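You operate a simulated robot arm through the tools that you are given. There is no shell and no other tool.

You run a simulated robot arm. Do the job below in one go: nothing can be reset, and whatever is moved stays where it is left.

Task
Put things in order on the top of the assembly bench. At the end: the grey short spool from the top of the assembly bench is in the grey parts tray; the green dam block from the top of the assembly bench stands where the yellow filter stood; the brown slim core from the top of the assembly bench stands where the grey short spool stood; the yellow filter stands where the brown slim core stood; whatever was shut is shut again. Leave all else as you found it, and nothing knocked over.

It is judged by the outcome, as a careful person would: the job done as asked, and still so three seconds after it is handed in. It fails if anything else is knocked over, pushed out of place, dropped, spilled or broken.

Robot
A 6-joint arm with a two-finger parallel gripper, fixed in place. Base frame: the origin is at the foot of the arm, x ahead of it, y to its left, z up; the work surface is at about z = 0. Readings come in mm, degrees, newtons and seconds.
With the tool pointing down near the work surface it reaches from about 180 to 460 mm from the base axis. Its first joint turns from -70.0 to 70.0 degrees. Payload 1.9 kg.
The tool frame sits at the grasp point between the pads (the TCP): z along the fingers, y along the line on which they close. The tips reach 23 mm beyond it. The gripper opens to 94 mm. The fingers are 38 mm wide and 10 mm thick; the gripper's body (54 by 96 mm) begins 39 mm behind the TCP.
Orientation is that of the tool frame in the base frame, as [roll, pitch, yaw] about the fixed x, y, z axes, in that order (R = Rz(yaw) Ry(pitch) Rx(roll)). With the fingers straight down and closing along the base's y, the tool's x points along the base's -x, its y along +y and its z along -z.

Tools
- The arm moves only by the tool send_rows. Its argument "commands" is a list of rows, each a list of 3 entries, a list of its own where there are three numbers: the shift along the base's x, y, z in m, then the turn, a rotation vector about the base's x, y, z in degrees, then the gripper command, from -1 (shut) to 1 (fully open), values between in proportion. In form: [[[x, y, z], [wx, wy, wz], gripper], ...]. A call has 1 to 20 rows; each row shifts and turns the commanded pose from where the row before left it. A row lasts 0.2 s, in which the tool goes at most 50 mm and 8.6 degrees; a call with a longer step from one row to the next is refused whole, and so is a gripper value outside its range. Where a pose cannot be reached the arm comes as near as it can. A force on the tool above 40 N (or 10 N above the force at the start of the call, whichever is more), or a blocked arm, ends the call early, and 0.2 s more pass. Each finger travels about 108 mm/s and halts on what it meets, pressing with about 42 N; the grip force reading is that of the motor and also rises with nothing between the fingers. The clock runs only during rows and for 0.2 s after the last one: add rows that do not move to give the fingers time. It gives the time, the measured TCP pose, the force on the tool (base axes), the opening and the grip force at its end, in the units of the frame above (readings bear some noise), with the torque about the TCP (base axes, N m) and any sound that the robot's microphone picked up.
- Cameras (640 x 400 px; columns grow to the right, rows downward): "scene" is fixed at [59.6, 325.7, 407.1]; the picture's right is [-0.66, -0.75, 0.00], its down [-0.56, 0.49, -0.67] and it looks along [0.50, -0.44, -0.74] (base axes); focal length 214 px, centre (320, 200). "wrist" rides on the gripper at [87, 16, -74] in the tool frame; the picture's right is [-0.18, 0.98, 0.00], its down [-0.58, -0.11, -0.81] and it looks along [-0.79, -0.15, 0.59] (tool axes); focal length 243 px, centre (320, 200). There is no depth. A picture from a camera that has moved, and an enlarged one, comes with that camera's place and axes in the base frame and with its lens.
- capture(camera): a new picture of that camera. It takes no simulated time.
- inspect(camera, box): a new picture of the part [left, top, right, bottom] of that camera's present view, enlarged. It takes no simulated time.
- hand_in(): hands the job in; it is judged then, once.

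Nothing tells you positions but the pictures and the camera data. Unless the task says otherwise, let go and move clear before handing in.

The tools are called after "Call:" by a JSON object that holds its "op" and its "data". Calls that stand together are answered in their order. send_rows: Moves the arm, as the interface text tells. Its arguments: {"type":"object","properties":{"commands":{"type":"array","items":{"type":"array"}}},"required":["commands"]} The other tools are called the same way: capture (camera) takes a picture; inspect (camera, box) takes an enlarged picture of a part of a camera's view; hand_in () hands the job in.

At the start:

```text
time: 0.0
position: [276.8, -170.2, 267.8]
ee_rot: [-179.8, 0.0, 179.9]
ft_force: [-0.3, -0.3, -0.2]
ft_torque: [-0.01, -0.01, 0.02]
opening: 94.1
grasp_force: 0.0
```

scene: 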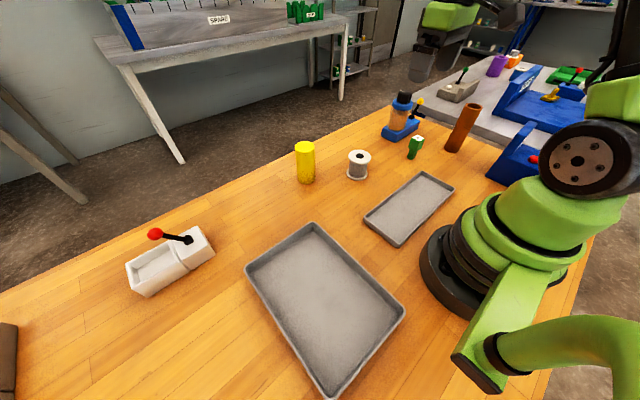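
wrist: 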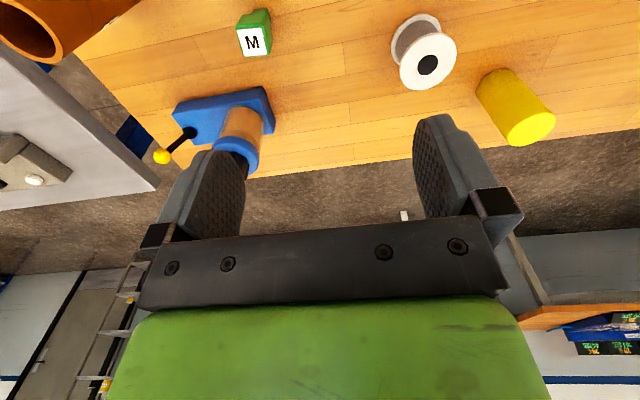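

I see a wooden bench with a yellow filter, a grey spool, a green block marked M, a brown slim core, two grey trays and a blue device. I'll look closer at each before moving.

Call:
{"op": "inspect", "data": {"camera": "scene", "box": [270, 80, 510, 230]}}

Call:
{"op": "inspect", "data": {"camera": "scene", "box": [100, 180, 420, 400]}}

Call:
{"op": "inspect", "data": {"camera": "wrist", "box": [0, 0, 640, 200]}}

Call:
{"op": "inspect", "data": {"camera": "scene", "box": [400, 30, 640, 200]}}

```text
2.67 times, centred on (390, 155) of scene
camera zoom: at [59.6, 325.7, 407.1], right [-0.66, -0.75, 0.0], down [-0.56, 0.49, -0.67], along [0.5, -0.44, -0.74], focal length 572 px, centre (133, 320)
```

zoom: 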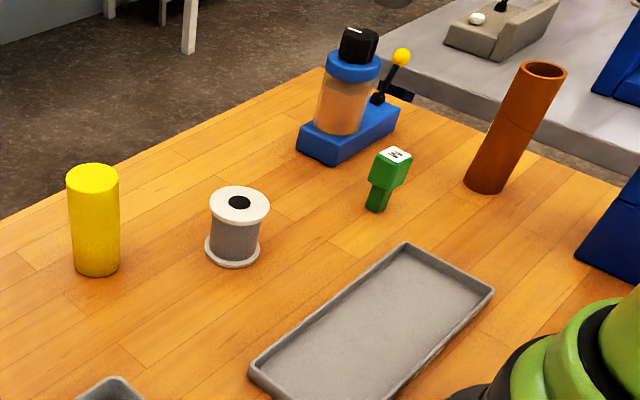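

```text
1.82 times, centred on (260, 290) of scene
camera zoom: at [59.6, 325.7, 407.1], right [-0.66, -0.75, 0.0], down [-0.56, 0.49, -0.67], along [0.5, -0.44, -0.74], focal length 390 px, centre (429, 36)
```

zoom: 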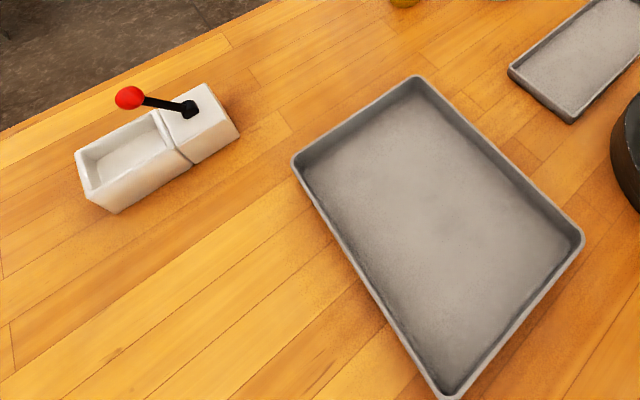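

```text
1.00 times, centred on (320, 100) of wrist (not enlarged: the box is as wide or as high as the picture)
camera zoom: at [191.4, -153.3, 342.3], right [0.18, 0.98, 0.0], down [0.58, -0.11, 0.81], along [0.79, -0.15, -0.59], focal length 243 px, centre (320, 300)
```

zoom: 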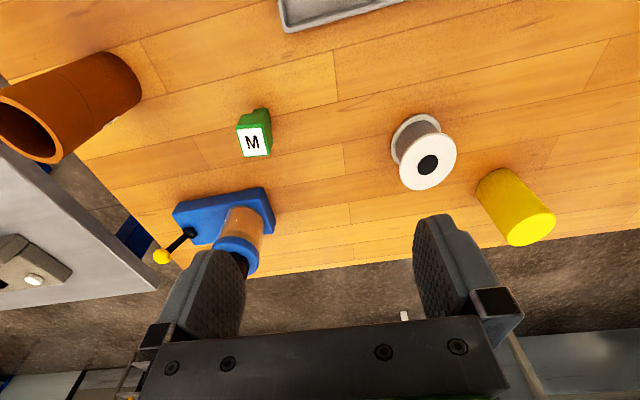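

```text
2.35 times, centred on (520, 115) of scene
camera zoom: at [59.6, 325.7, 407.1], right [-0.66, -0.75, 0.0], down [-0.56, 0.49, -0.67], along [0.5, -0.44, -0.74], focal length 505 px, centre (-151, 400)
```

zoom: 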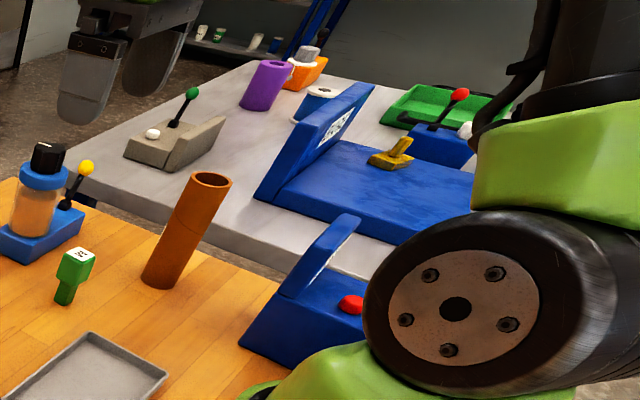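

Layout so far, in mm: filter near (424, 60), spool near (343, -69), green block near (280, -249), brown core near (219, -392). There are two grey trays, so I'll go up and look at them with the wrist camera before touching anything.

Call:
{"op": "send_rows", "data": {"commands": [[[0.002, 0.014, 0.006], [0, 0, 8.2], 1], [[0.002, 0.014, 0.006], [0, 0, 8.2], 1], [[0.002, 0.014, 0.006], [0, 0, 8.2], 1], [[0.002, 0.014, 0.006], [0, 0, 8.2], 1], [[0.002, 0.014, 0.006], [0, 0, 8.2], 1], [[0.002, 0.014, 0.006], [0, 0, 8.2], 1], [[0.002, 0.014, 0.006], [0, 0, 8.2], 1], [[0.002, 0.014, 0.006], [0, 0, 8.2], 1], [[0.002, 0.014, 0.006], [0, 0, 8.2], 1], [[0.002, 0.014, 0.006], [0, 0, 8.2], 1], [[0.002, 0.014, 0.006], [0, 0, 8], 1]]}}

Call:
{"op": "capture", "data": {"camera": "wrist"}}

Call:
{"op": "capture", "data": {"camera": "scene"}}

```text
time: 2.4
position: [299.5, -16.2, 334.0]
ee_rot: [-179.9, 0.0, -90.0]
ft_force: [0.7, 0.0, -0.1]
ft_torque: [0.03, 0.0, 0.01]
opening: 94.0
grasp_force: 0.0
```

```text
taken
camera wrist: at [284.0, -102.3, 407.8], right [-0.98, 0.18, 0.0], down [0.11, 0.58, 0.81], along [0.15, 0.79, -0.59], focal length 243 px, centre (320, 200)
```

wrist: 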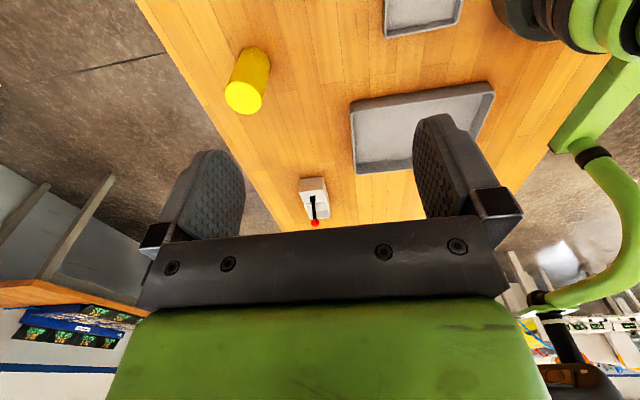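

```text
taken
```

scene: 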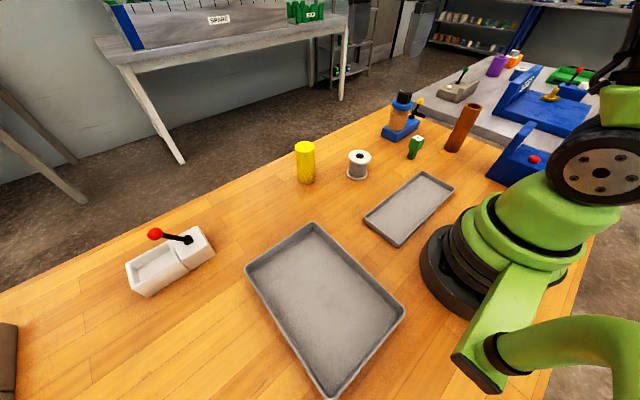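

The wrist view shows the yellow filter, both trays and a white vise-like device. I'll zoom in on both trays for labels and check where the gripper shows up in the scene view.

Call:
{"op": "inspect", "data": {"camera": "wrist", "box": [220, 0, 540, 200]}}

Call:
{"op": "inspect", "data": {"camera": "scene", "box": [280, 0, 600, 200]}}

Call:
{"op": "inspect", "data": {"camera": "scene", "box": [350, 160, 470, 260]}}

Call:
{"op": "inspect", "data": {"camera": "scene", "box": [340, 80, 500, 180]}}

```text
2.00 times, centred on (380, 100) of wrist
camera zoom: at [284.0, -102.3, 407.8], right [-0.98, 0.18, 0.0], down [0.11, 0.58, 0.81], along [0.15, 0.79, -0.59], focal length 485 px, centre (200, 400)
```

zoom: 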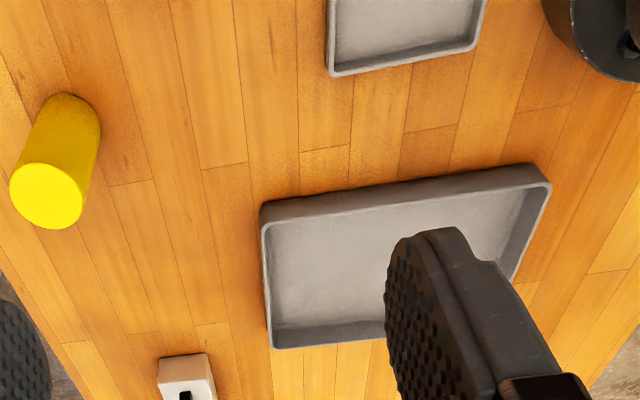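

```text
2.00 times, centred on (440, 100) of scene
camera zoom: at [59.6, 325.7, 407.1], right [-0.66, -0.75, 0.0], down [-0.56, 0.49, -0.67], along [0.5, -0.44, -0.74], focal length 429 px, centre (80, 400)
```

zoom: 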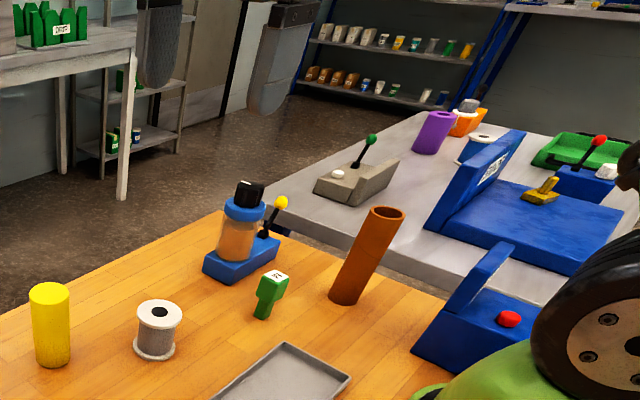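

```text
4.00 times, centred on (410, 210) of scene
camera zoom: at [59.6, 325.7, 407.1], right [-0.66, -0.75, 0.0], down [-0.56, 0.49, -0.67], along [0.5, -0.44, -0.74], focal length 858 px, centre (-40, 160)
```

zoom: 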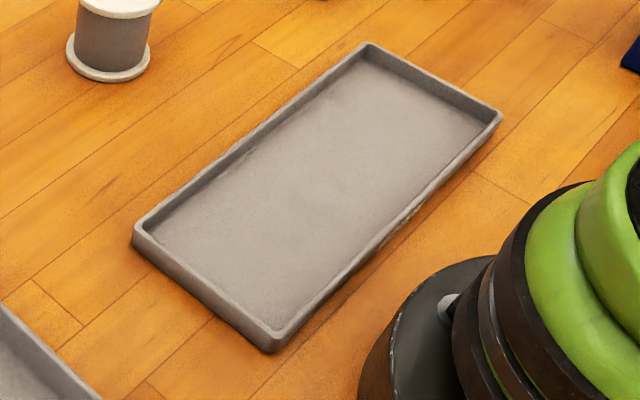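

```text
4.00 times, centred on (420, 130) of scene
camera zoom: at [59.6, 325.7, 407.1], right [-0.66, -0.75, 0.0], down [-0.56, 0.49, -0.67], along [0.5, -0.44, -0.74], focal length 858 px, centre (-80, 480)
```

zoom: 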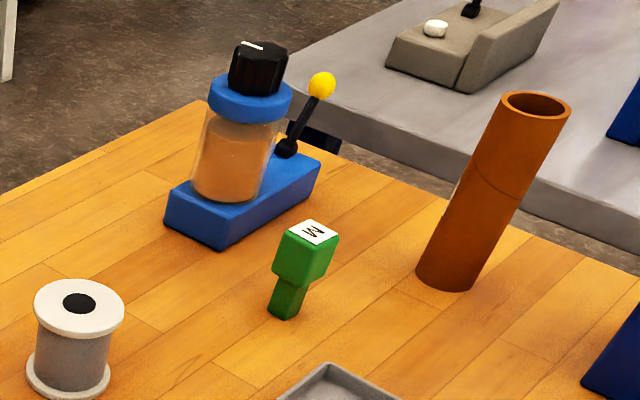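

Both trays are the same plain grey, one large and one small. I'll turn the wrist camera toward -y to look at the other half of the bench, including the blue box on the right and the small tray.

Call:
{"op": "send_rows", "data": {"commands": [[[-0.001, 0.004, 0.003], [0, 0, -8.5], 1], [[-0.001, 0.004, 0.003], [0, 0, -8.5], 1], [[-0.001, 0.004, 0.003], [0, 0, -8.5], 1], [[-0.001, 0.004, 0.003], [0, 0, -8.5], 1], [[-0.001, 0.004, 0.003], [0, 0, -8.5], 1], [[-0.001, 0.004, 0.003], [0, 0, -8.5], 1], [[-0.001, 0.004, 0.003], [0, 0, -8.5], 1], [[-0.001, 0.004, 0.003], [0, 0, -8.5], 1], [[-0.001, 0.004, 0.003], [0, 0, -8.5], 1], [[-0.001, 0.004, 0.003], [0, 0, -8.5], 1], [[-0.001, 0.004, 0.003], [0, 0, -8.5], 1], [[-0.001, 0.004, 0.003], [0, 0, -8.5], 1], [[-0.001, 0.004, 0.003], [0, 0, -8.5], 1], [[-0.001, 0.004, 0.003], [0, 0, -8.5], 1], [[-0.001, 0.004, 0.003], [0, 0, -8.5], 1], [[-0.001, 0.004, 0.003], [0, 0, -8.5], 1], [[-0.001, 0.004, 0.003], [0, 0, -8.5], 1], [[-0.001, 0.004, 0.003], [0, 0, -8.5], 1], [[-0.001, 0.004, 0.003], [0, 0, -8.5], 1], [[-0.001, 0.004, 0.003], [0, 0, -8.5], 1]]}}

Call:
{"op": "capture", "data": {"camera": "wrist"}}

```text
time: 6.6
position: [280.0, 65.2, 394.9]
ee_rot: [-179.9, -0.1, 99.9]
ft_force: [-0.2, -0.8, -0.4]
ft_torque: [-0.02, -0.02, 0.0]
opening: 93.9
grasp_force: 0.0
```

```text
taken
camera wrist: at [281.6, 152.2, 467.8], right [1.0, -0.01, 0.0], down [-0.01, -0.59, 0.81], along [-0.01, -0.81, -0.59], focal length 243 px, centre (320, 200)
```

wrist: 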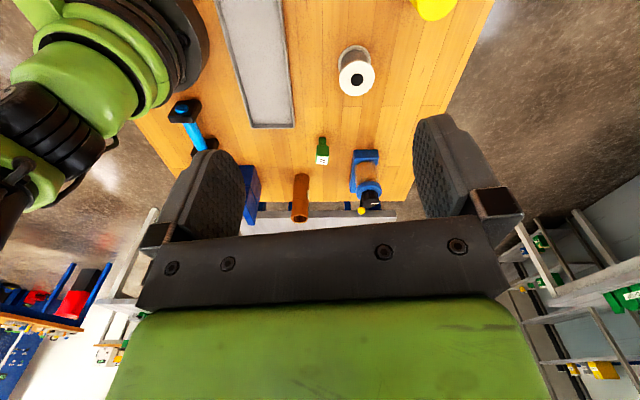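

Call:
{"op": "inspect", "data": {"camera": "wrist", "box": [120, 0, 440, 200]}}

Call:
{"op": "inspect", "data": {"camera": "wrist", "box": [240, 110, 400, 230]}}

Call:
{"op": "inspect", "data": {"camera": "wrist", "box": [140, 80, 280, 230]}}

```text
2.00 times, centred on (280, 100) of wrist
camera zoom: at [281.6, 152.2, 467.8], right [1.0, -0.01, 0.0], down [-0.01, -0.59, 0.81], along [-0.01, -0.81, -0.59], focal length 485 px, centre (400, 400)
```

zoom: 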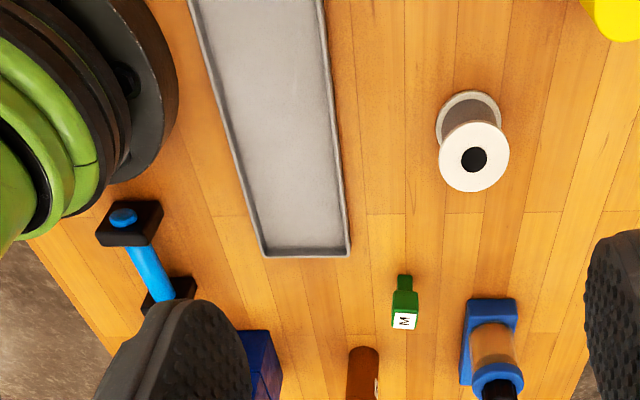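

```text
3.33 times, centred on (320, 170) of wrist
camera zoom: at [281.6, 152.2, 467.8], right [1.0, -0.01, 0.0], down [-0.01, -0.59, 0.81], along [-0.01, -0.81, -0.59], focal length 809 px, centre (320, 300)
```

zoom: 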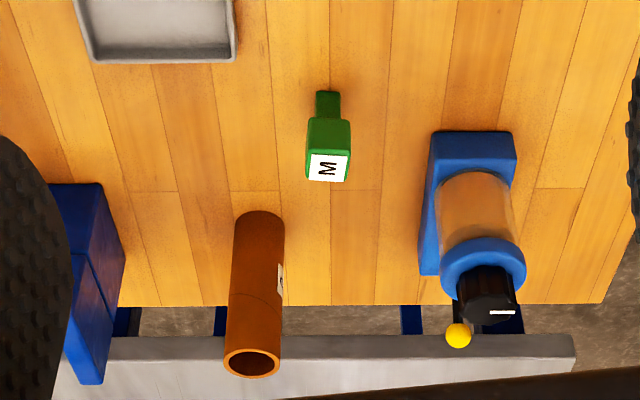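

```text
2.67 times, centred on (210, 155) of wrist
camera zoom: at [281.6, 152.2, 467.8], right [1.0, -0.01, 0.0], down [-0.01, -0.59, 0.81], along [-0.01, -0.81, -0.59], focal length 647 px, centre (613, 320)
```

zoom: 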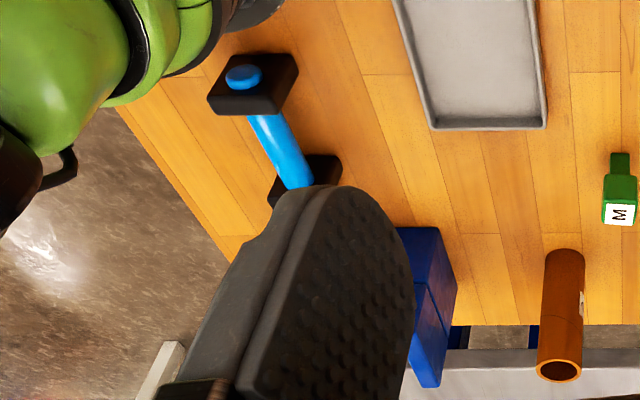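

Neither tray shows a label so far. I'll check the labelled items in the background and look closely at both trays for anything that tells them apart.

Call:
{"op": "inspect", "data": {"camera": "scene", "box": [90, 0, 380, 60]}}

Call:
{"op": "inspect", "data": {"camera": "scene", "box": [440, 30, 640, 150]}}

Call:
{"op": "inspect", "data": {"camera": "scene", "box": [230, 210, 420, 400]}}

Call:
{"op": "inspect", "data": {"camera": "scene", "box": [0, 200, 240, 400]}}

```text
2.21 times, centred on (235, 30) of scene
camera zoom: at [59.6, 325.7, 407.1], right [-0.66, -0.75, 0.0], down [-0.56, 0.49, -0.67], along [0.5, -0.44, -0.74], focal length 473 px, centre (508, 575)
```

zoom: 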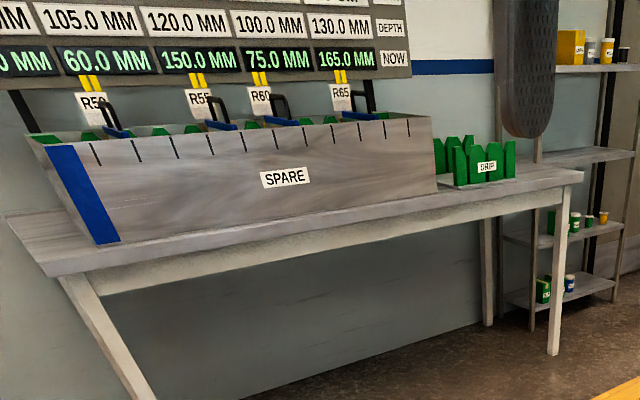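

```text
3.20 times, centred on (540, 90) of scene
camera zoom: at [59.6, 325.7, 407.1], right [-0.66, -0.75, 0.0], down [-0.56, 0.49, -0.67], along [0.5, -0.44, -0.74], focal length 686 px, centre (-384, 552)
```

zoom: 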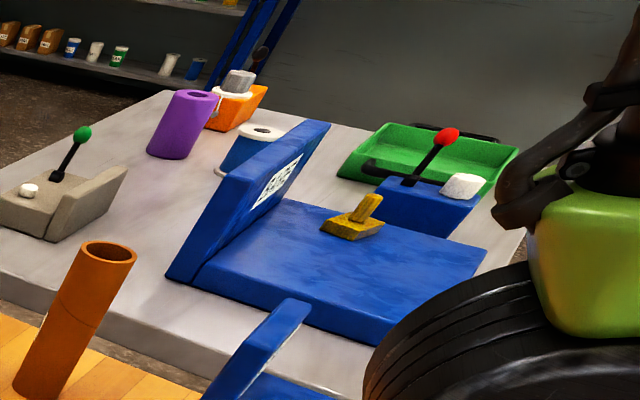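

```text
2.11 times, centred on (325, 305) of scene
camera zoom: at [59.6, 325.7, 407.1], right [-0.66, -0.75, 0.0], down [-0.56, 0.49, -0.67], along [0.5, -0.44, -0.74], focal length 452 px, centre (310, -21)
```

zoom: 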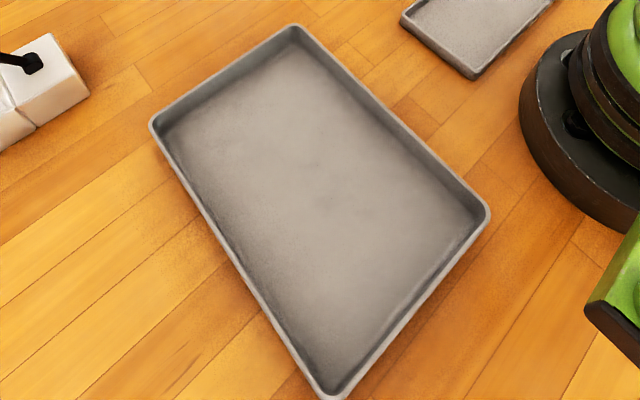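

```text
2.00 times, centred on (120, 300) of scene
camera zoom: at [59.6, 325.7, 407.1], right [-0.66, -0.75, 0.0], down [-0.56, 0.49, -0.67], along [0.5, -0.44, -0.74], focal length 429 px, centre (720, 0)
```

zoom: 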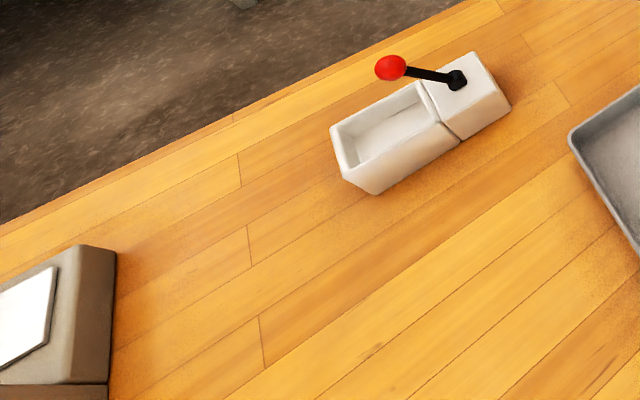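

The background items carry labels but the trays don't, at least not on the sides I can see. I'll swing round to look back toward the base, to check the trays' far sides and the rest of the bench.

Call:
{"op": "send_rows", "data": {"commands": [[[0.006, -0.002, 0], [0, 0, -8.5], 1], [[0.006, -0.002, 0], [0, 0, -8.5], 1], [[0.006, -0.002, 0], [0, 0, -8.5], 1], [[0.006, -0.002, 0], [0, 0, -8.5], 1], [[0.006, -0.002, 0], [0, 0, -8.5], 1], [[0.006, -0.002, 0], [0, 0, -8.5], 1], [[0.006, -0.002, 0], [0, 0, -8.5], 1], [[0.006, -0.002, 0], [0, 0, -8.5], 1], [[0.006, -0.002, 0], [0, 0, -8.5], 1], [[0.006, -0.002, 0], [0, 0, -8.5], 1], [[0.006, -0.002, 0], [0, 0, -8.5], 1], [[0.006, -0.002, 0], [0, 0, -8.5], 1]]}}

Call:
{"op": "capture", "data": {"camera": "wrist"}}

```text
time: 9.2
position: [350.7, 40.7, 394.6]
ee_rot: [-179.9, 0.0, -2.2]
ft_force: [0.0, 0.8, -0.6]
ft_torque: [0.01, -0.03, 0.02]
opening: 93.8
grasp_force: 0.1
```

```text
taken
camera wrist: at [437.9, 21.3, 468.0], right [-0.22, -0.97, 0.0], down [-0.58, 0.13, 0.81], along [-0.79, 0.18, -0.59], focal length 243 px, centre (320, 200)
```

wrist: 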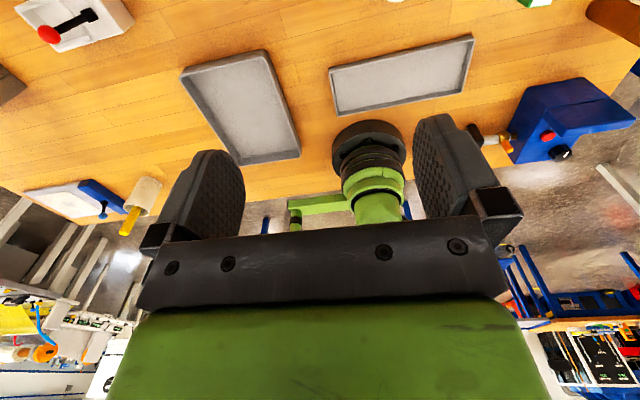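

Call:
{"op": "inspect", "data": {"camera": "wrist", "box": [170, 20, 490, 180]}}

Call:
{"op": "inspect", "data": {"camera": "wrist", "box": [0, 0, 320, 200]}}

Call:
{"op": "inspect", "data": {"camera": "wrist", "box": [440, 0, 640, 180]}}

```text
2.00 times, centred on (330, 100) of wrist
camera zoom: at [437.9, 21.3, 468.0], right [-0.22, -0.97, 0.0], down [-0.58, 0.13, 0.81], along [-0.79, 0.18, -0.59], focal length 485 px, centre (300, 400)
```

zoom: 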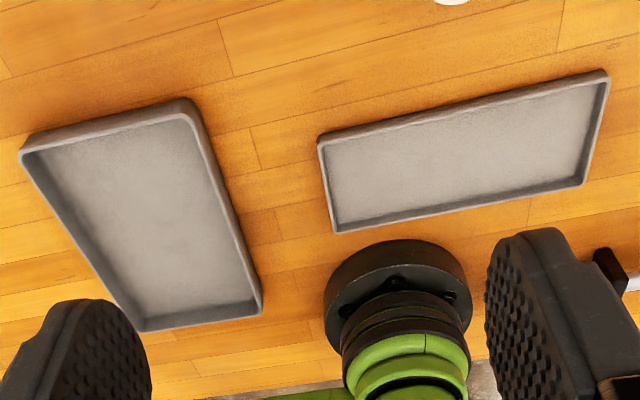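

```text
2.00 times, centred on (160, 100) of wrist
camera zoom: at [437.9, 21.3, 468.0], right [-0.22, -0.97, 0.0], down [-0.58, 0.13, 0.81], along [-0.79, 0.18, -0.59], focal length 485 px, centre (640, 400)
```

zoom: 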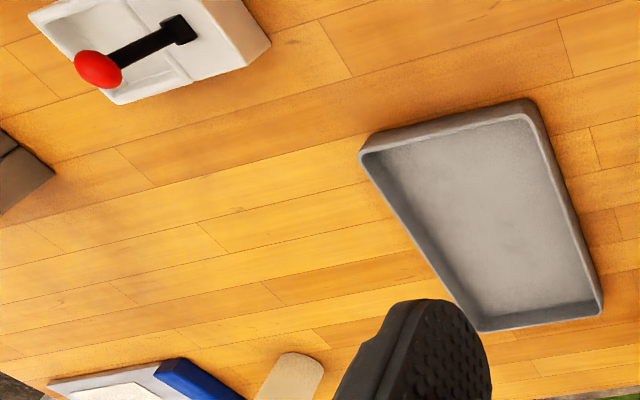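

```text
2.22 times, centred on (540, 90) of wrist
camera zoom: at [437.9, 21.3, 468.0], right [-0.22, -0.97, 0.0], down [-0.58, 0.13, 0.81], along [-0.79, 0.18, -0.59], focal length 539 px, centre (-169, 444)
```

zoom: 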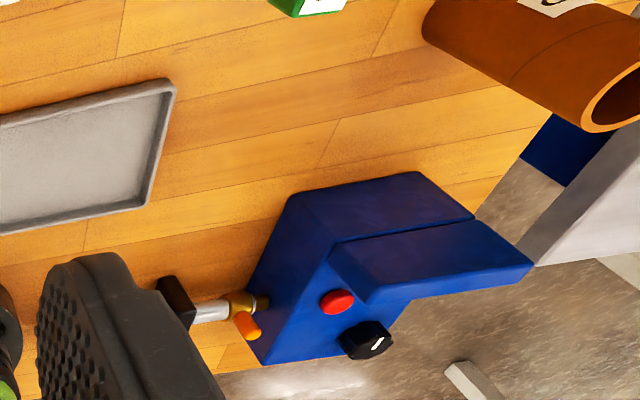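

No labels on the sides I've seen. I'll check the big tray's +y side next, then the small tray's -y side.

Call:
{"op": "send_rows", "data": {"commands": [[[-0.01, 0.024, -0.003], [0, 0, 7.7], 1], [[-0.01, 0.024, -0.003], [0, 0, 7.7], 1], [[-0.01, 0.024, -0.003], [0, 0, 7.7], 1], [[-0.01, 0.024, -0.003], [0, 0, 7.7], 1], [[-0.01, 0.024, -0.003], [0, 0, 7.7], 1], [[-0.01, 0.024, -0.003], [0, 0, 7.7], 1], [[-0.01, 0.024, -0.003], [0, 0, 7.7], 1], [[-0.01, 0.024, -0.003], [0, 0, 7.7], 1], [[-0.01, 0.024, -0.003], [0, 0, 7.7], 1], [[-0.01, 0.024, -0.003], [0, 0, 7.7], 1], [[-0.01, 0.024, -0.003], [0, 0, 7.7], 1], [[-0.01, 0.024, -0.003], [0, 0, 7.7], 1]]}}

Call:
{"op": "capture", "data": {"camera": "wrist"}}

Call:
{"op": "inspect", "data": {"camera": "wrist", "box": [160, 0, 480, 200]}}

```text
time: 11.8
position: [210.6, 342.6, 343.1]
ee_rot: [-179.7, -1.5, 88.8]
ft_force: [0.2, -0.3, -0.3]
ft_torque: [-0.03, -0.01, -0.02]
opening: 94.2
grasp_force: 0.1
out of reach, approached as far as the arm can: row 12
```

```text
taken
camera wrist: at [229.4, 427.6, 417.6], right [0.98, -0.2, -0.01], down [-0.12, -0.6, 0.79], along [-0.17, -0.77, -0.61], focal length 243 px, centre (320, 200)
```

wrist: 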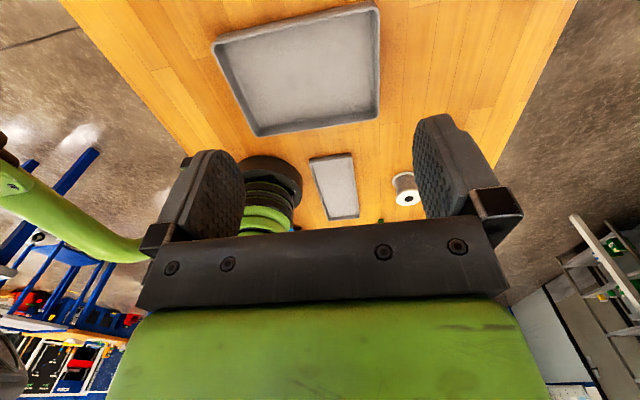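

```text
2.00 times, centred on (320, 100) of wrist
camera zoom: at [229.4, 427.6, 417.6], right [0.98, -0.2, -0.01], down [-0.12, -0.6, 0.79], along [-0.17, -0.77, -0.61], focal length 485 px, centre (320, 400)
```

zoom: 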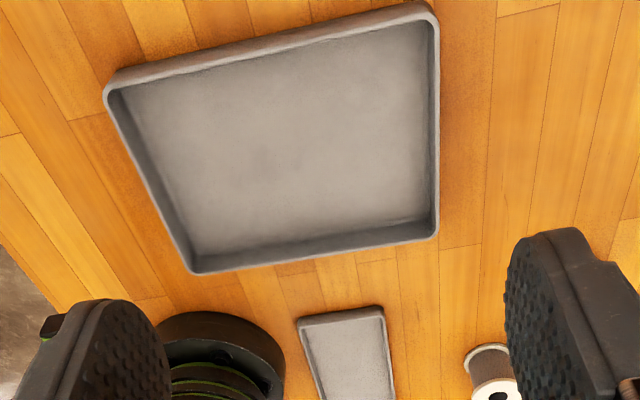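

The trays still carry no labels. I'll look at the neighbouring benches and shelves for similar trays that do have names on them.

Call:
{"op": "inspect", "data": {"camera": "wrist", "box": [0, 220, 150, 400]}}

Call:
{"op": "inspect", "data": {"camera": "wrist", "box": [490, 180, 640, 400]}}

Call:
{"op": "inspect", "data": {"camera": "scene", "box": [540, 50, 640, 110]}}

Call:
{"op": "inspect", "data": {"camera": "scene", "box": [280, 0, 400, 50]}}

```text
2.22 times, centred on (75, 310) of wrist
camera zoom: at [229.4, 427.6, 417.6], right [0.98, -0.2, -0.01], down [-0.12, -0.6, 0.79], along [-0.17, -0.77, -0.61], focal length 539 px, centre (864, -44)
```

zoom: 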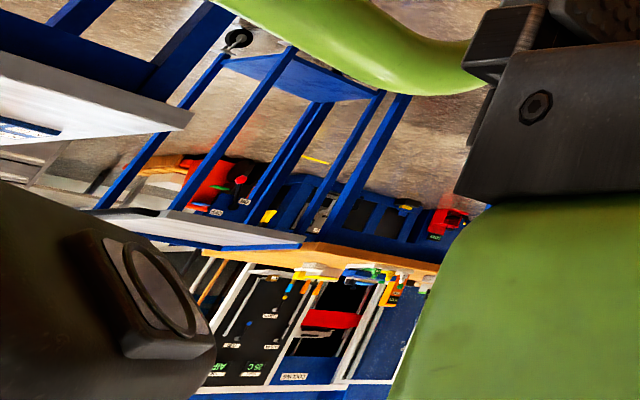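

```text
1.82 times, centred on (565, 290) of wrist
camera zoom: at [229.4, 427.6, 417.6], right [0.98, -0.2, -0.01], down [-0.12, -0.6, 0.79], along [-0.17, -0.77, -0.61], focal length 441 px, centre (-126, 36)
```

zoom: 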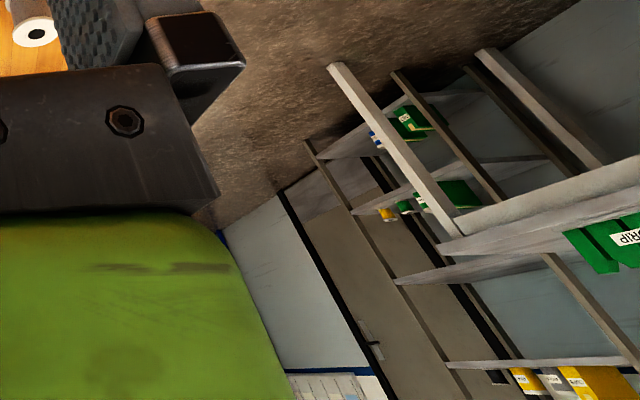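

```text
6.40 times, centred on (590, 80) of scene
camera zoom: at [59.6, 325.7, 407.1], right [-0.66, -0.75, 0.0], down [-0.56, 0.49, -0.67], along [0.5, -0.44, -0.74], focal length 1373 px, centre (-1408, 968)
```

zoom: 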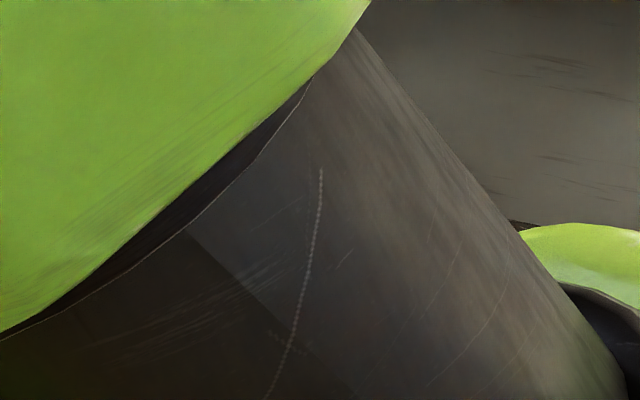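

```text
5.33 times, centred on (340, 25) of scene
camera zoom: at [59.6, 325.7, 407.1], right [-0.66, -0.75, 0.0], down [-0.56, 0.49, -0.67], along [0.5, -0.44, -0.74], focal length 1144 px, centre (213, 1133)
```

zoom: 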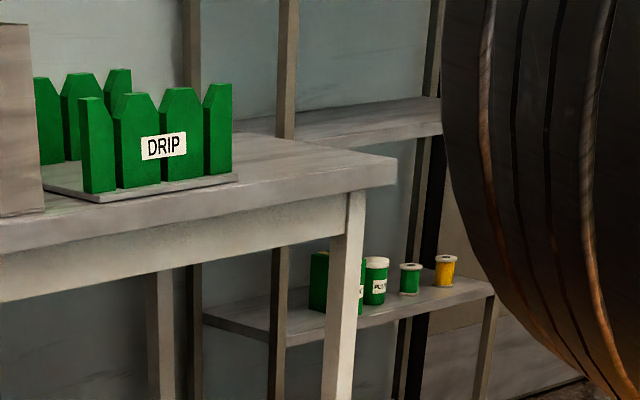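

The trays can't be told apart by label. The large one is the ordinary tray shape, lies fully within reach and has room for the spool and the fingers, so I take it as the parts tray. Next I'll go above the spool at about (343, -69).

Call:
{"op": "send_rows", "data": {"commands": [[[0.0094, -0.0332, -0.008], [0, 0, 7.5], 1], [[0.0094, -0.0332, -0.008], [0, 0, 7.5], 1], [[0.0094, -0.0332, -0.01], [0, 0, 7.5], 1], [[0.0094, -0.0332, -0.01], [0, 0, 7.5], 1], [[0.0094, -0.0332, -0.012], [0, 0, 7.5], 1], [[0.0094, -0.0332, -0.012], [0, 0, 7.5], 1], [[0.0094, -0.0332, -0.012], [0, 0, 7.5], 1], [[0.0094, -0.0332, -0.012], [0, 0, 7.5], 1], [[0.0094, -0.0332, -0.015], [0, 0, 7.5], 1], [[0.0094, -0.0332, -0.015], [0, 0, 7.5], 1], [[0.0094, -0.0332, -0.02], [0, 0, 7.5], 1], [[0.0094, -0.0332, -0.024], [0, 0, 7.5], 1], [[0, 0, 0], [0, 0, 0], 1]]}}

Call:
{"op": "capture", "data": {"camera": "wrist"}}

Call:
{"op": "capture", "data": {"camera": "scene"}}

```text
time: 14.4
position: [401.6, 28.4, 332.4]
ee_rot: [180.0, -0.4, 177.0]
ft_force: [28.9, 19.2, -15.5]
ft_torque: [-2.02, 1.3, -2.19]
opening: 93.9
grasp_force: 0.1
out of reach, approached as far as the arm can: row 1, 2, 3, 4, 5, 6, 7, 8, 9, 10, 11, 12
stopped in row 13: the force on the tool passed its limit at 152 N (the readings are from after the stop); the commanded pose is now the measured one
```

```text
taken
camera wrist: at [316.6, 48.4, 407.3], right [0.23, 0.97, 0.0], down [0.58, -0.14, 0.8], along [0.78, -0.19, -0.6], focal length 243 px, centre (320, 200)
```

wrist: 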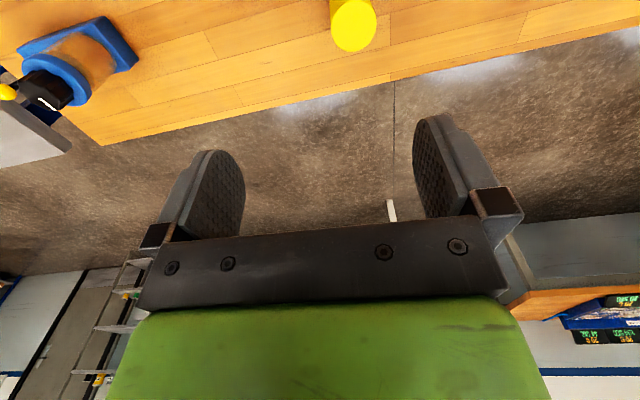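

```text
taken
```

scene: 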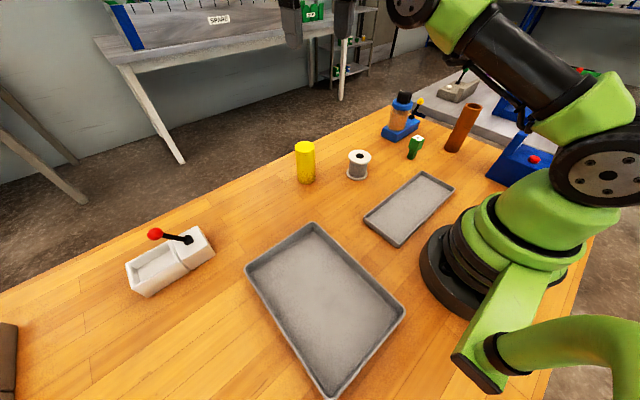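

The arm was at a joint limit on the way and the call stopped on a force spike. The scene pictures show the objects unmoved, so I'll hold still and read the state again.

Call:
{"op": "send_rows", "data": {"commands": [[[0, 0, 0], [0, 0, 0], 1], [[0, 0, 0], [0, 0, 0], 1]]}}

Call:
{"op": "inspect", "data": {"camera": "scene", "box": [270, 80, 510, 230]}}

```text
time: 15.0
position: [401.1, 28.8, 333.5]
ee_rot: [179.9, -0.4, 177.1]
ft_force: [21.7, 28.5, -3.0]
ft_torque: [-2.78, 1.85, -3.07]
opening: 93.8
grasp_force: 0.1
```

```text
2.67 times, centred on (390, 155) of scene
camera zoom: at [59.6, 325.7, 407.1], right [-0.66, -0.75, 0.0], down [-0.56, 0.49, -0.67], along [0.5, -0.44, -0.74], focal length 572 px, centre (133, 320)
```

zoom: 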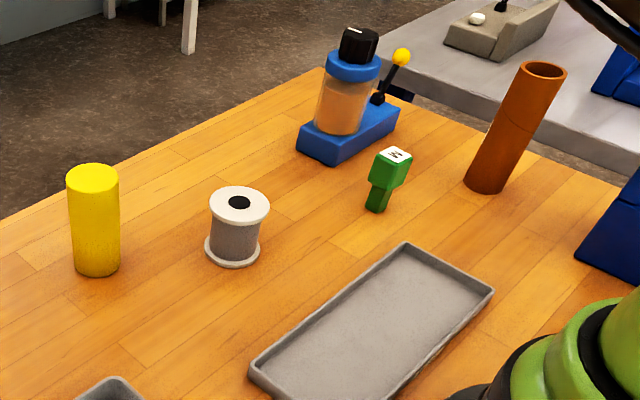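

There's a steady force of about 36 N on the tool with nothing near the fingers. I'll look at the wrist area of the arm to see what is touching.

Call:
{"op": "inspect", "data": {"camera": "scene", "box": [240, 0, 640, 200]}}

Call:
{"op": "inspect", "data": {"camera": "wrist", "box": [100, 80, 540, 400]}}

```text
1.60 times, centred on (440, 100) of scene
camera zoom: at [59.6, 325.7, 407.1], right [-0.66, -0.75, 0.0], down [-0.56, 0.49, -0.67], along [0.5, -0.44, -0.74], focal length 343 px, centre (128, 360)
```

zoom: 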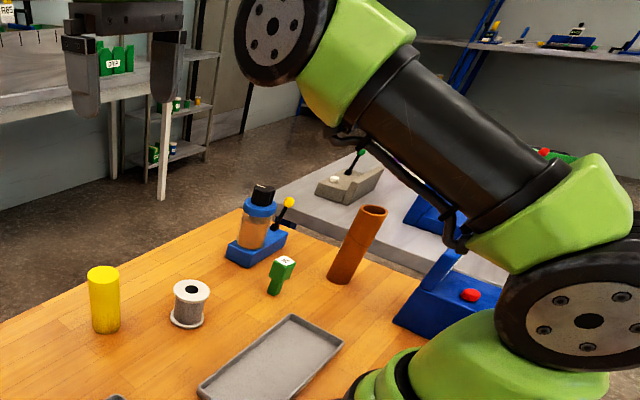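

```text
1.25 times, centred on (320, 240) of wrist
camera zoom: at [316.6, 48.4, 407.3], right [0.23, 0.97, 0.0], down [0.58, -0.14, 0.8], along [0.78, -0.19, -0.6], focal length 303 px, centre (320, 150)
```

zoom: 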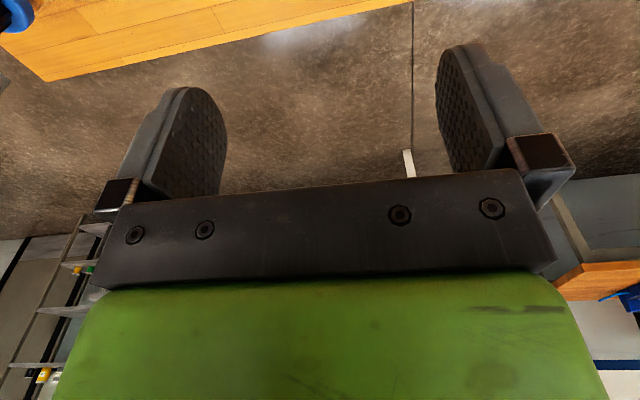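

The arm seems to have come into an awkward posture with its elbow near the gripper, and it is touching itself. The objects are fine. I'll ease the tool away along the push direction (+x, +y) to relieve it.

Call:
{"op": "send_rows", "data": {"commands": [[[0.004, 0.008, 0.004], [0, 0, 0], 1], [[0.004, 0.008, 0.004], [0, 0, 0], 1], [[0, 0, 0], [0, 0, 0], 1]]}}

Call:
{"op": "capture", "data": {"camera": "scene"}}

```text
time: 15.8
position: [400.2, 27.2, 333.8]
ee_rot: [-180.0, -0.5, 177.1]
ft_force: [26.0, 30.0, -6.1]
ft_torque: [-2.98, 1.9, -3.31]
opening: 93.9
grasp_force: 0.0
out of reach, approached as far as the arm can: row 1, 2
```

```text
taken
```

scene: 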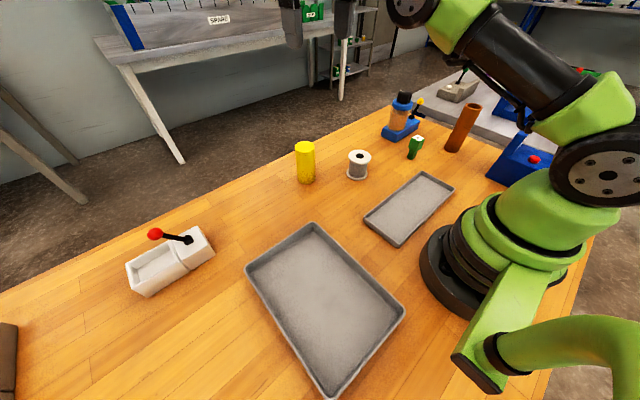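

Moving that way is out of reach, so I'll test small moves in other directions and watch the force reading.

Call:
{"op": "send_rows", "data": {"commands": [[[-0.002, -0.002, -0.008], [0, 0, 0], 1], [[0, 0, 0], [0, 0, 0], 1]]}}

Call:
{"op": "inspect", "data": {"camera": "scene", "box": [380, 0, 640, 160]}}

```text
time: 16.4
position: [400.3, 26.4, 332.1]
ee_rot: [-180.0, -0.4, 177.2]
ft_force: [28.6, 28.5, -9.4]
ft_torque: [-2.95, 1.89, -3.3]
opening: 94.0
grasp_force: 0.1
out of reach, approached as far as the arm can: row 1
```

```text
2.46 times, centred on (510, 80) of scene
camera zoom: at [59.6, 325.7, 407.1], right [-0.66, -0.75, 0.0], down [-0.56, 0.49, -0.67], along [0.5, -0.44, -0.74], focal length 528 px, centre (-148, 495)
```

zoom: 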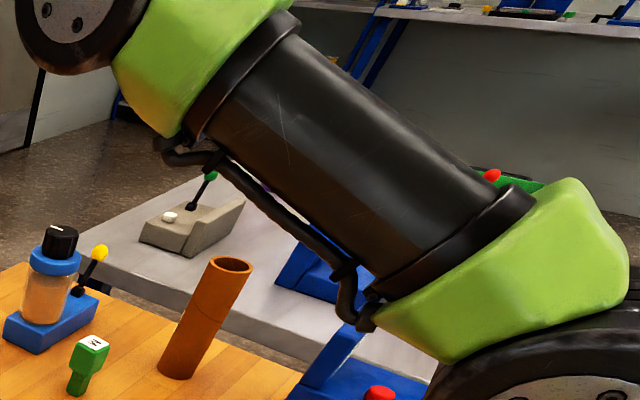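

Call:
{"op": "send_rows", "data": {"commands": [[[-0.005, -0.015, 0], [0, 0, 0], 1], [[-0.005, -0.015, 0], [0, 0, 0], 1], [[0, 0, 0], [0, 0, 0], 1]]}}

```text
time: 16.8
position: [401.2, 23.3, 332.8]
ee_rot: [179.8, -0.6, 176.2]
ft_force: [19.1, 8.8, -9.6]
ft_torque: [-1.01, 0.71, -1.16]
opening: 93.8
grasp_force: 0.1
out of reach, approached as far as the arm can: row 1
stopped in row 1: the force on the tool passed its limit at 60 N (the readings are from after the stop); the commanded pose is now the measured one
```

Call:
{"op": "send_rows", "data": {"commands": [[[0, 0, 0], [0, 0, -4], 1], [[0, 0, 0], [0, 0, 0], 1]]}}

Call:
{"op": "capture", "data": {"camera": "wrist"}}

Call:
{"op": "capture", "data": {"camera": "scene"}}

```text
time: 17.4
position: [401.7, 21.4, 333.6]
ee_rot: [179.7, -0.6, 172.5]
ft_force: [-0.2, 0.7, 0.0]
ft_torque: [0.01, -0.01, 0.01]
opening: 93.8
grasp_force: 0.1
```

```text
taken
camera wrist: at [319.0, 48.2, 407.7], right [0.31, 0.95, 0.0], down [0.57, -0.19, 0.8], along [0.76, -0.25, -0.6], focal length 243 px, centre (320, 200)
```

wrist: 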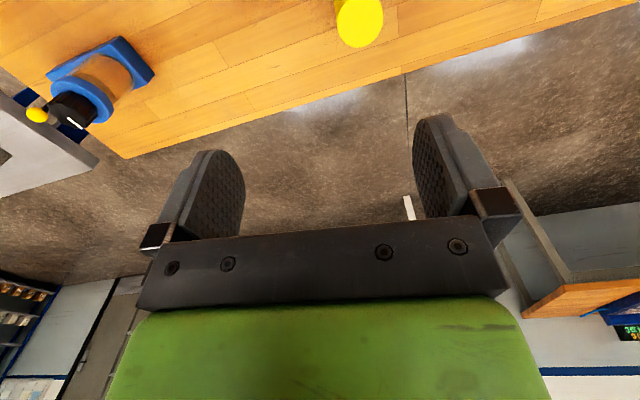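

```text
taken
```

scene: 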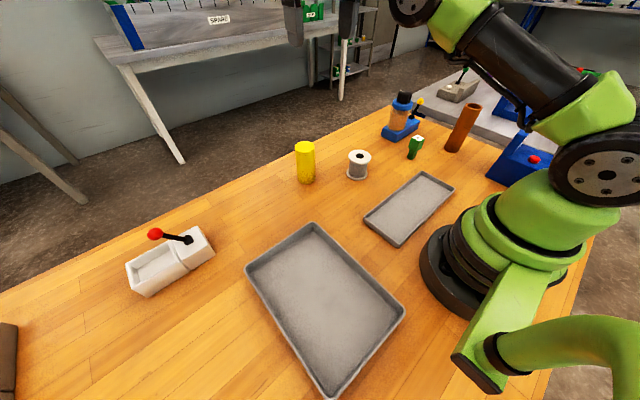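

The force is gone now and the last row was reachable. The reach (r = 402 mm at this height) tells me the arm is fully stretched and stuck straight at its elbow limit, so I'll try to bend it back by going upward and inward.

Call:
{"op": "send_rows", "data": {"commands": [[[-0.008, 0, 0.01], [0, 0, 0], 1], [[-0.008, 0, 0.01], [0, 0, 0], 1], [[-0.01, 0, 0.01], [0, 0, 0], 1], [[0, 0, 0], [0, 0, 0], 1]]}}

Call:
{"op": "capture", "data": {"camera": "scene"}}

```text
time: 18.4
position: [382.1, 21.1, 358.3]
ee_rot: [179.6, -0.5, 172.4]
ft_force: [0.1, 0.2, -0.2]
ft_torque: [0.03, 0.04, -0.02]
opening: 93.9
grasp_force: 0.1
out of reach, approached as far as the arm can: row 1
```

```text
taken
```

scene: 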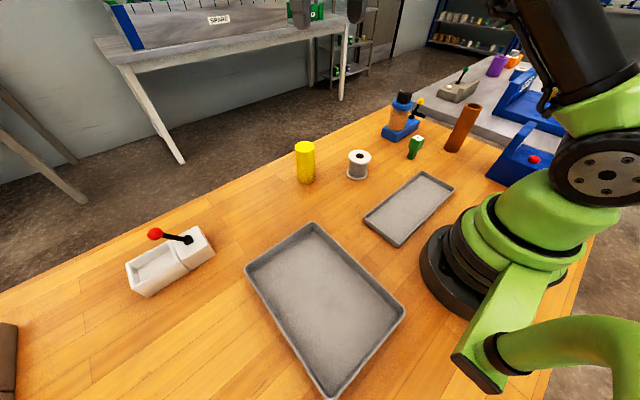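

The elbow is back up and the arm is in its normal posture. I'll go gently above the spool now and stay well inside the reach.

Call:
{"op": "send_rows", "data": {"commands": [[[-0.02, 0, 0], [0, 0, 0], 1], [[-0.02, -0.02, -0.01], [0, 0, 1.9], 1], [[0, -0.025, -0.02], [0, 0, 1.9], 1], [[0, -0.025, -0.03], [0, 0, 1.9], 1], [[0, -0.02, -0.03], [0, 0, 1.9], 1], [[0, 0, -0.03], [0, 0, 0], 1], [[0, 0, 0], [0, 0, 0], 1]]}}

Call:
{"op": "capture", "data": {"camera": "wrist"}}

Call:
{"op": "capture", "data": {"camera": "scene"}}

```text
time: 20.0
position: [342.9, -66.7, 237.5]
ee_rot: [179.7, -0.5, -180.0]
ft_force: [0.1, 0.2, 0.8]
ft_torque: [-0.01, -0.02, -0.04]
opening: 94.2
grasp_force: 0.0
```

```text
taken
camera wrist: at [257.9, -50.6, 312.1], right [0.18, 0.98, 0.0], down [0.59, -0.11, 0.8], along [0.79, -0.15, -0.6], focal length 243 px, centre (320, 200)
```

wrist: 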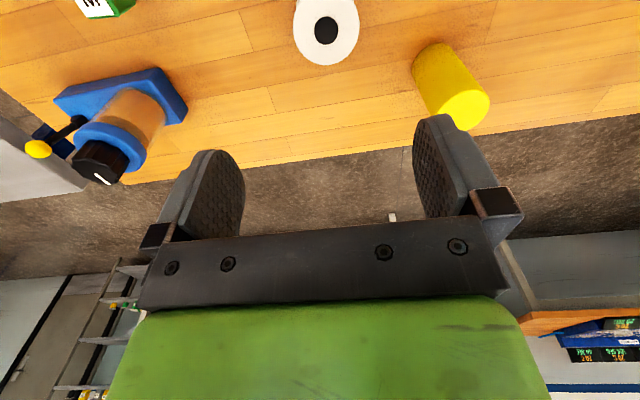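

```text
taken
```

scene: 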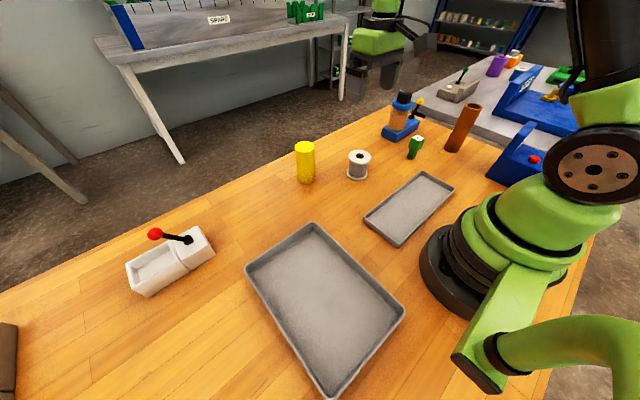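

The arm is back to its normal posture and is above the spool. I'll zoom in to fix the spool's and filter's positions exactly.

Call:
{"op": "inspect", "data": {"camera": "wrist", "box": [260, 0, 500, 140]}}

Call:
{"op": "inspect", "data": {"camera": "scene", "box": [290, 130, 390, 195]}}

Call:
{"op": "inspect", "data": {"camera": "scene", "box": [400, 95, 490, 165]}}

```text
2.67 times, centred on (380, 70) of wrist
camera zoom: at [257.9, -50.6, 312.1], right [0.18, 0.98, 0.0], down [0.59, -0.11, 0.8], along [0.79, -0.15, -0.6], focal length 647 px, centre (160, 547)
```

zoom: 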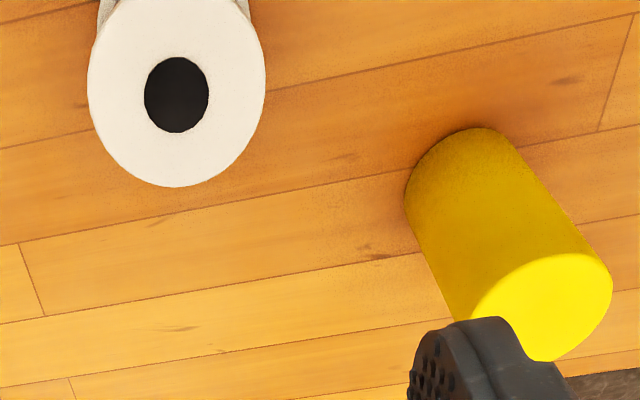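

```text
6.15 times, centred on (340, 162) of scene
camera zoom: at [59.6, 325.7, 407.1], right [-0.66, -0.75, 0.0], down [-0.56, 0.49, -0.67], along [0.5, -0.44, -0.74], focal length 1320 px, centre (197, 431)
```

zoom: 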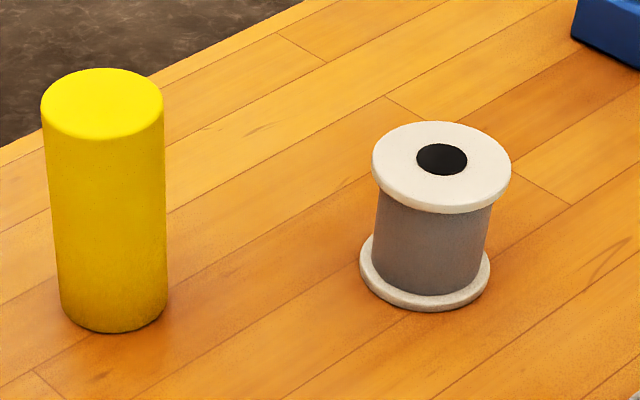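

```text
5.71 times, centred on (445, 130) of scene
camera zoom: at [59.6, 325.7, 407.1], right [-0.66, -0.75, 0.0], down [-0.56, 0.49, -0.67], along [0.5, -0.44, -0.74], focal length 1226 px, centre (-394, 600)
```

zoom: 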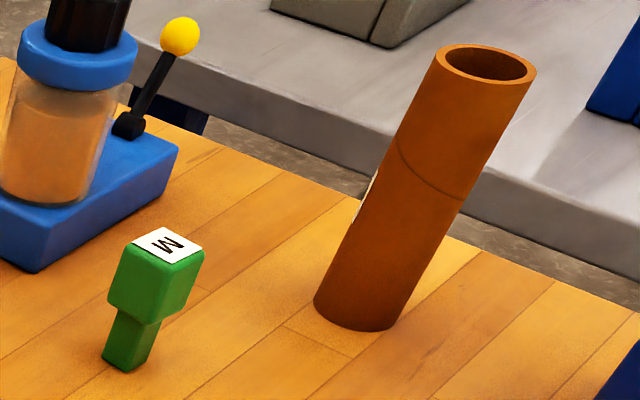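

Refined estimates: spool centre about (342, -63), 61 mm wide and 60 mm tall; filter (421, 58), 105 mm tall; block (283, -249); core (222, -389), 140 mm tall. Next I'll go down over the spool with the fingers open along y.

Call:
{"op": "send_rows", "data": {"commands": [[[-0.001, 0.0035, -0.03], [-0.3, -0.5, 0], 1], [[0, 0, -0.04], [0, 0, 0], 1], [[0, 0, -0.04], [0, 0, 0], 1], [[0, 0, -0.03], [0, 0, 0], 1], [[0, 0, 0], [0, 0, 0], 1]]}}

Call:
{"op": "capture", "data": {"camera": "wrist"}}

Call:
{"op": "capture", "data": {"camera": "scene"}}

```text
time: 21.2
position: [341.9, -64.6, 97.5]
ee_rot: [180.0, 0.1, 180.0]
ft_force: [0.3, 0.3, -0.1]
ft_torque: [0.01, -0.01, -0.01]
opening: 93.9
grasp_force: 0.0
```

```text
taken
camera wrist: at [255.9, -48.1, 171.8], right [0.18, 0.98, 0.0], down [0.58, -0.11, 0.81], along [0.79, -0.15, -0.59], focal length 243 px, centre (320, 200)
```

wrist: 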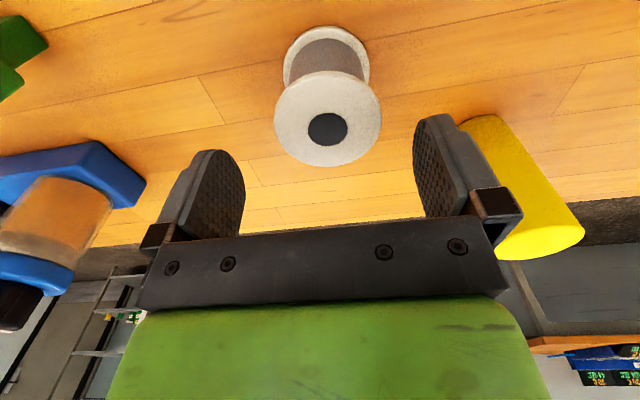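

```text
taken
```

scene: 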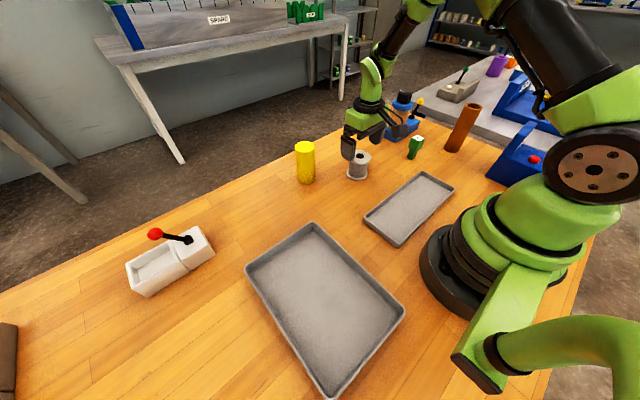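

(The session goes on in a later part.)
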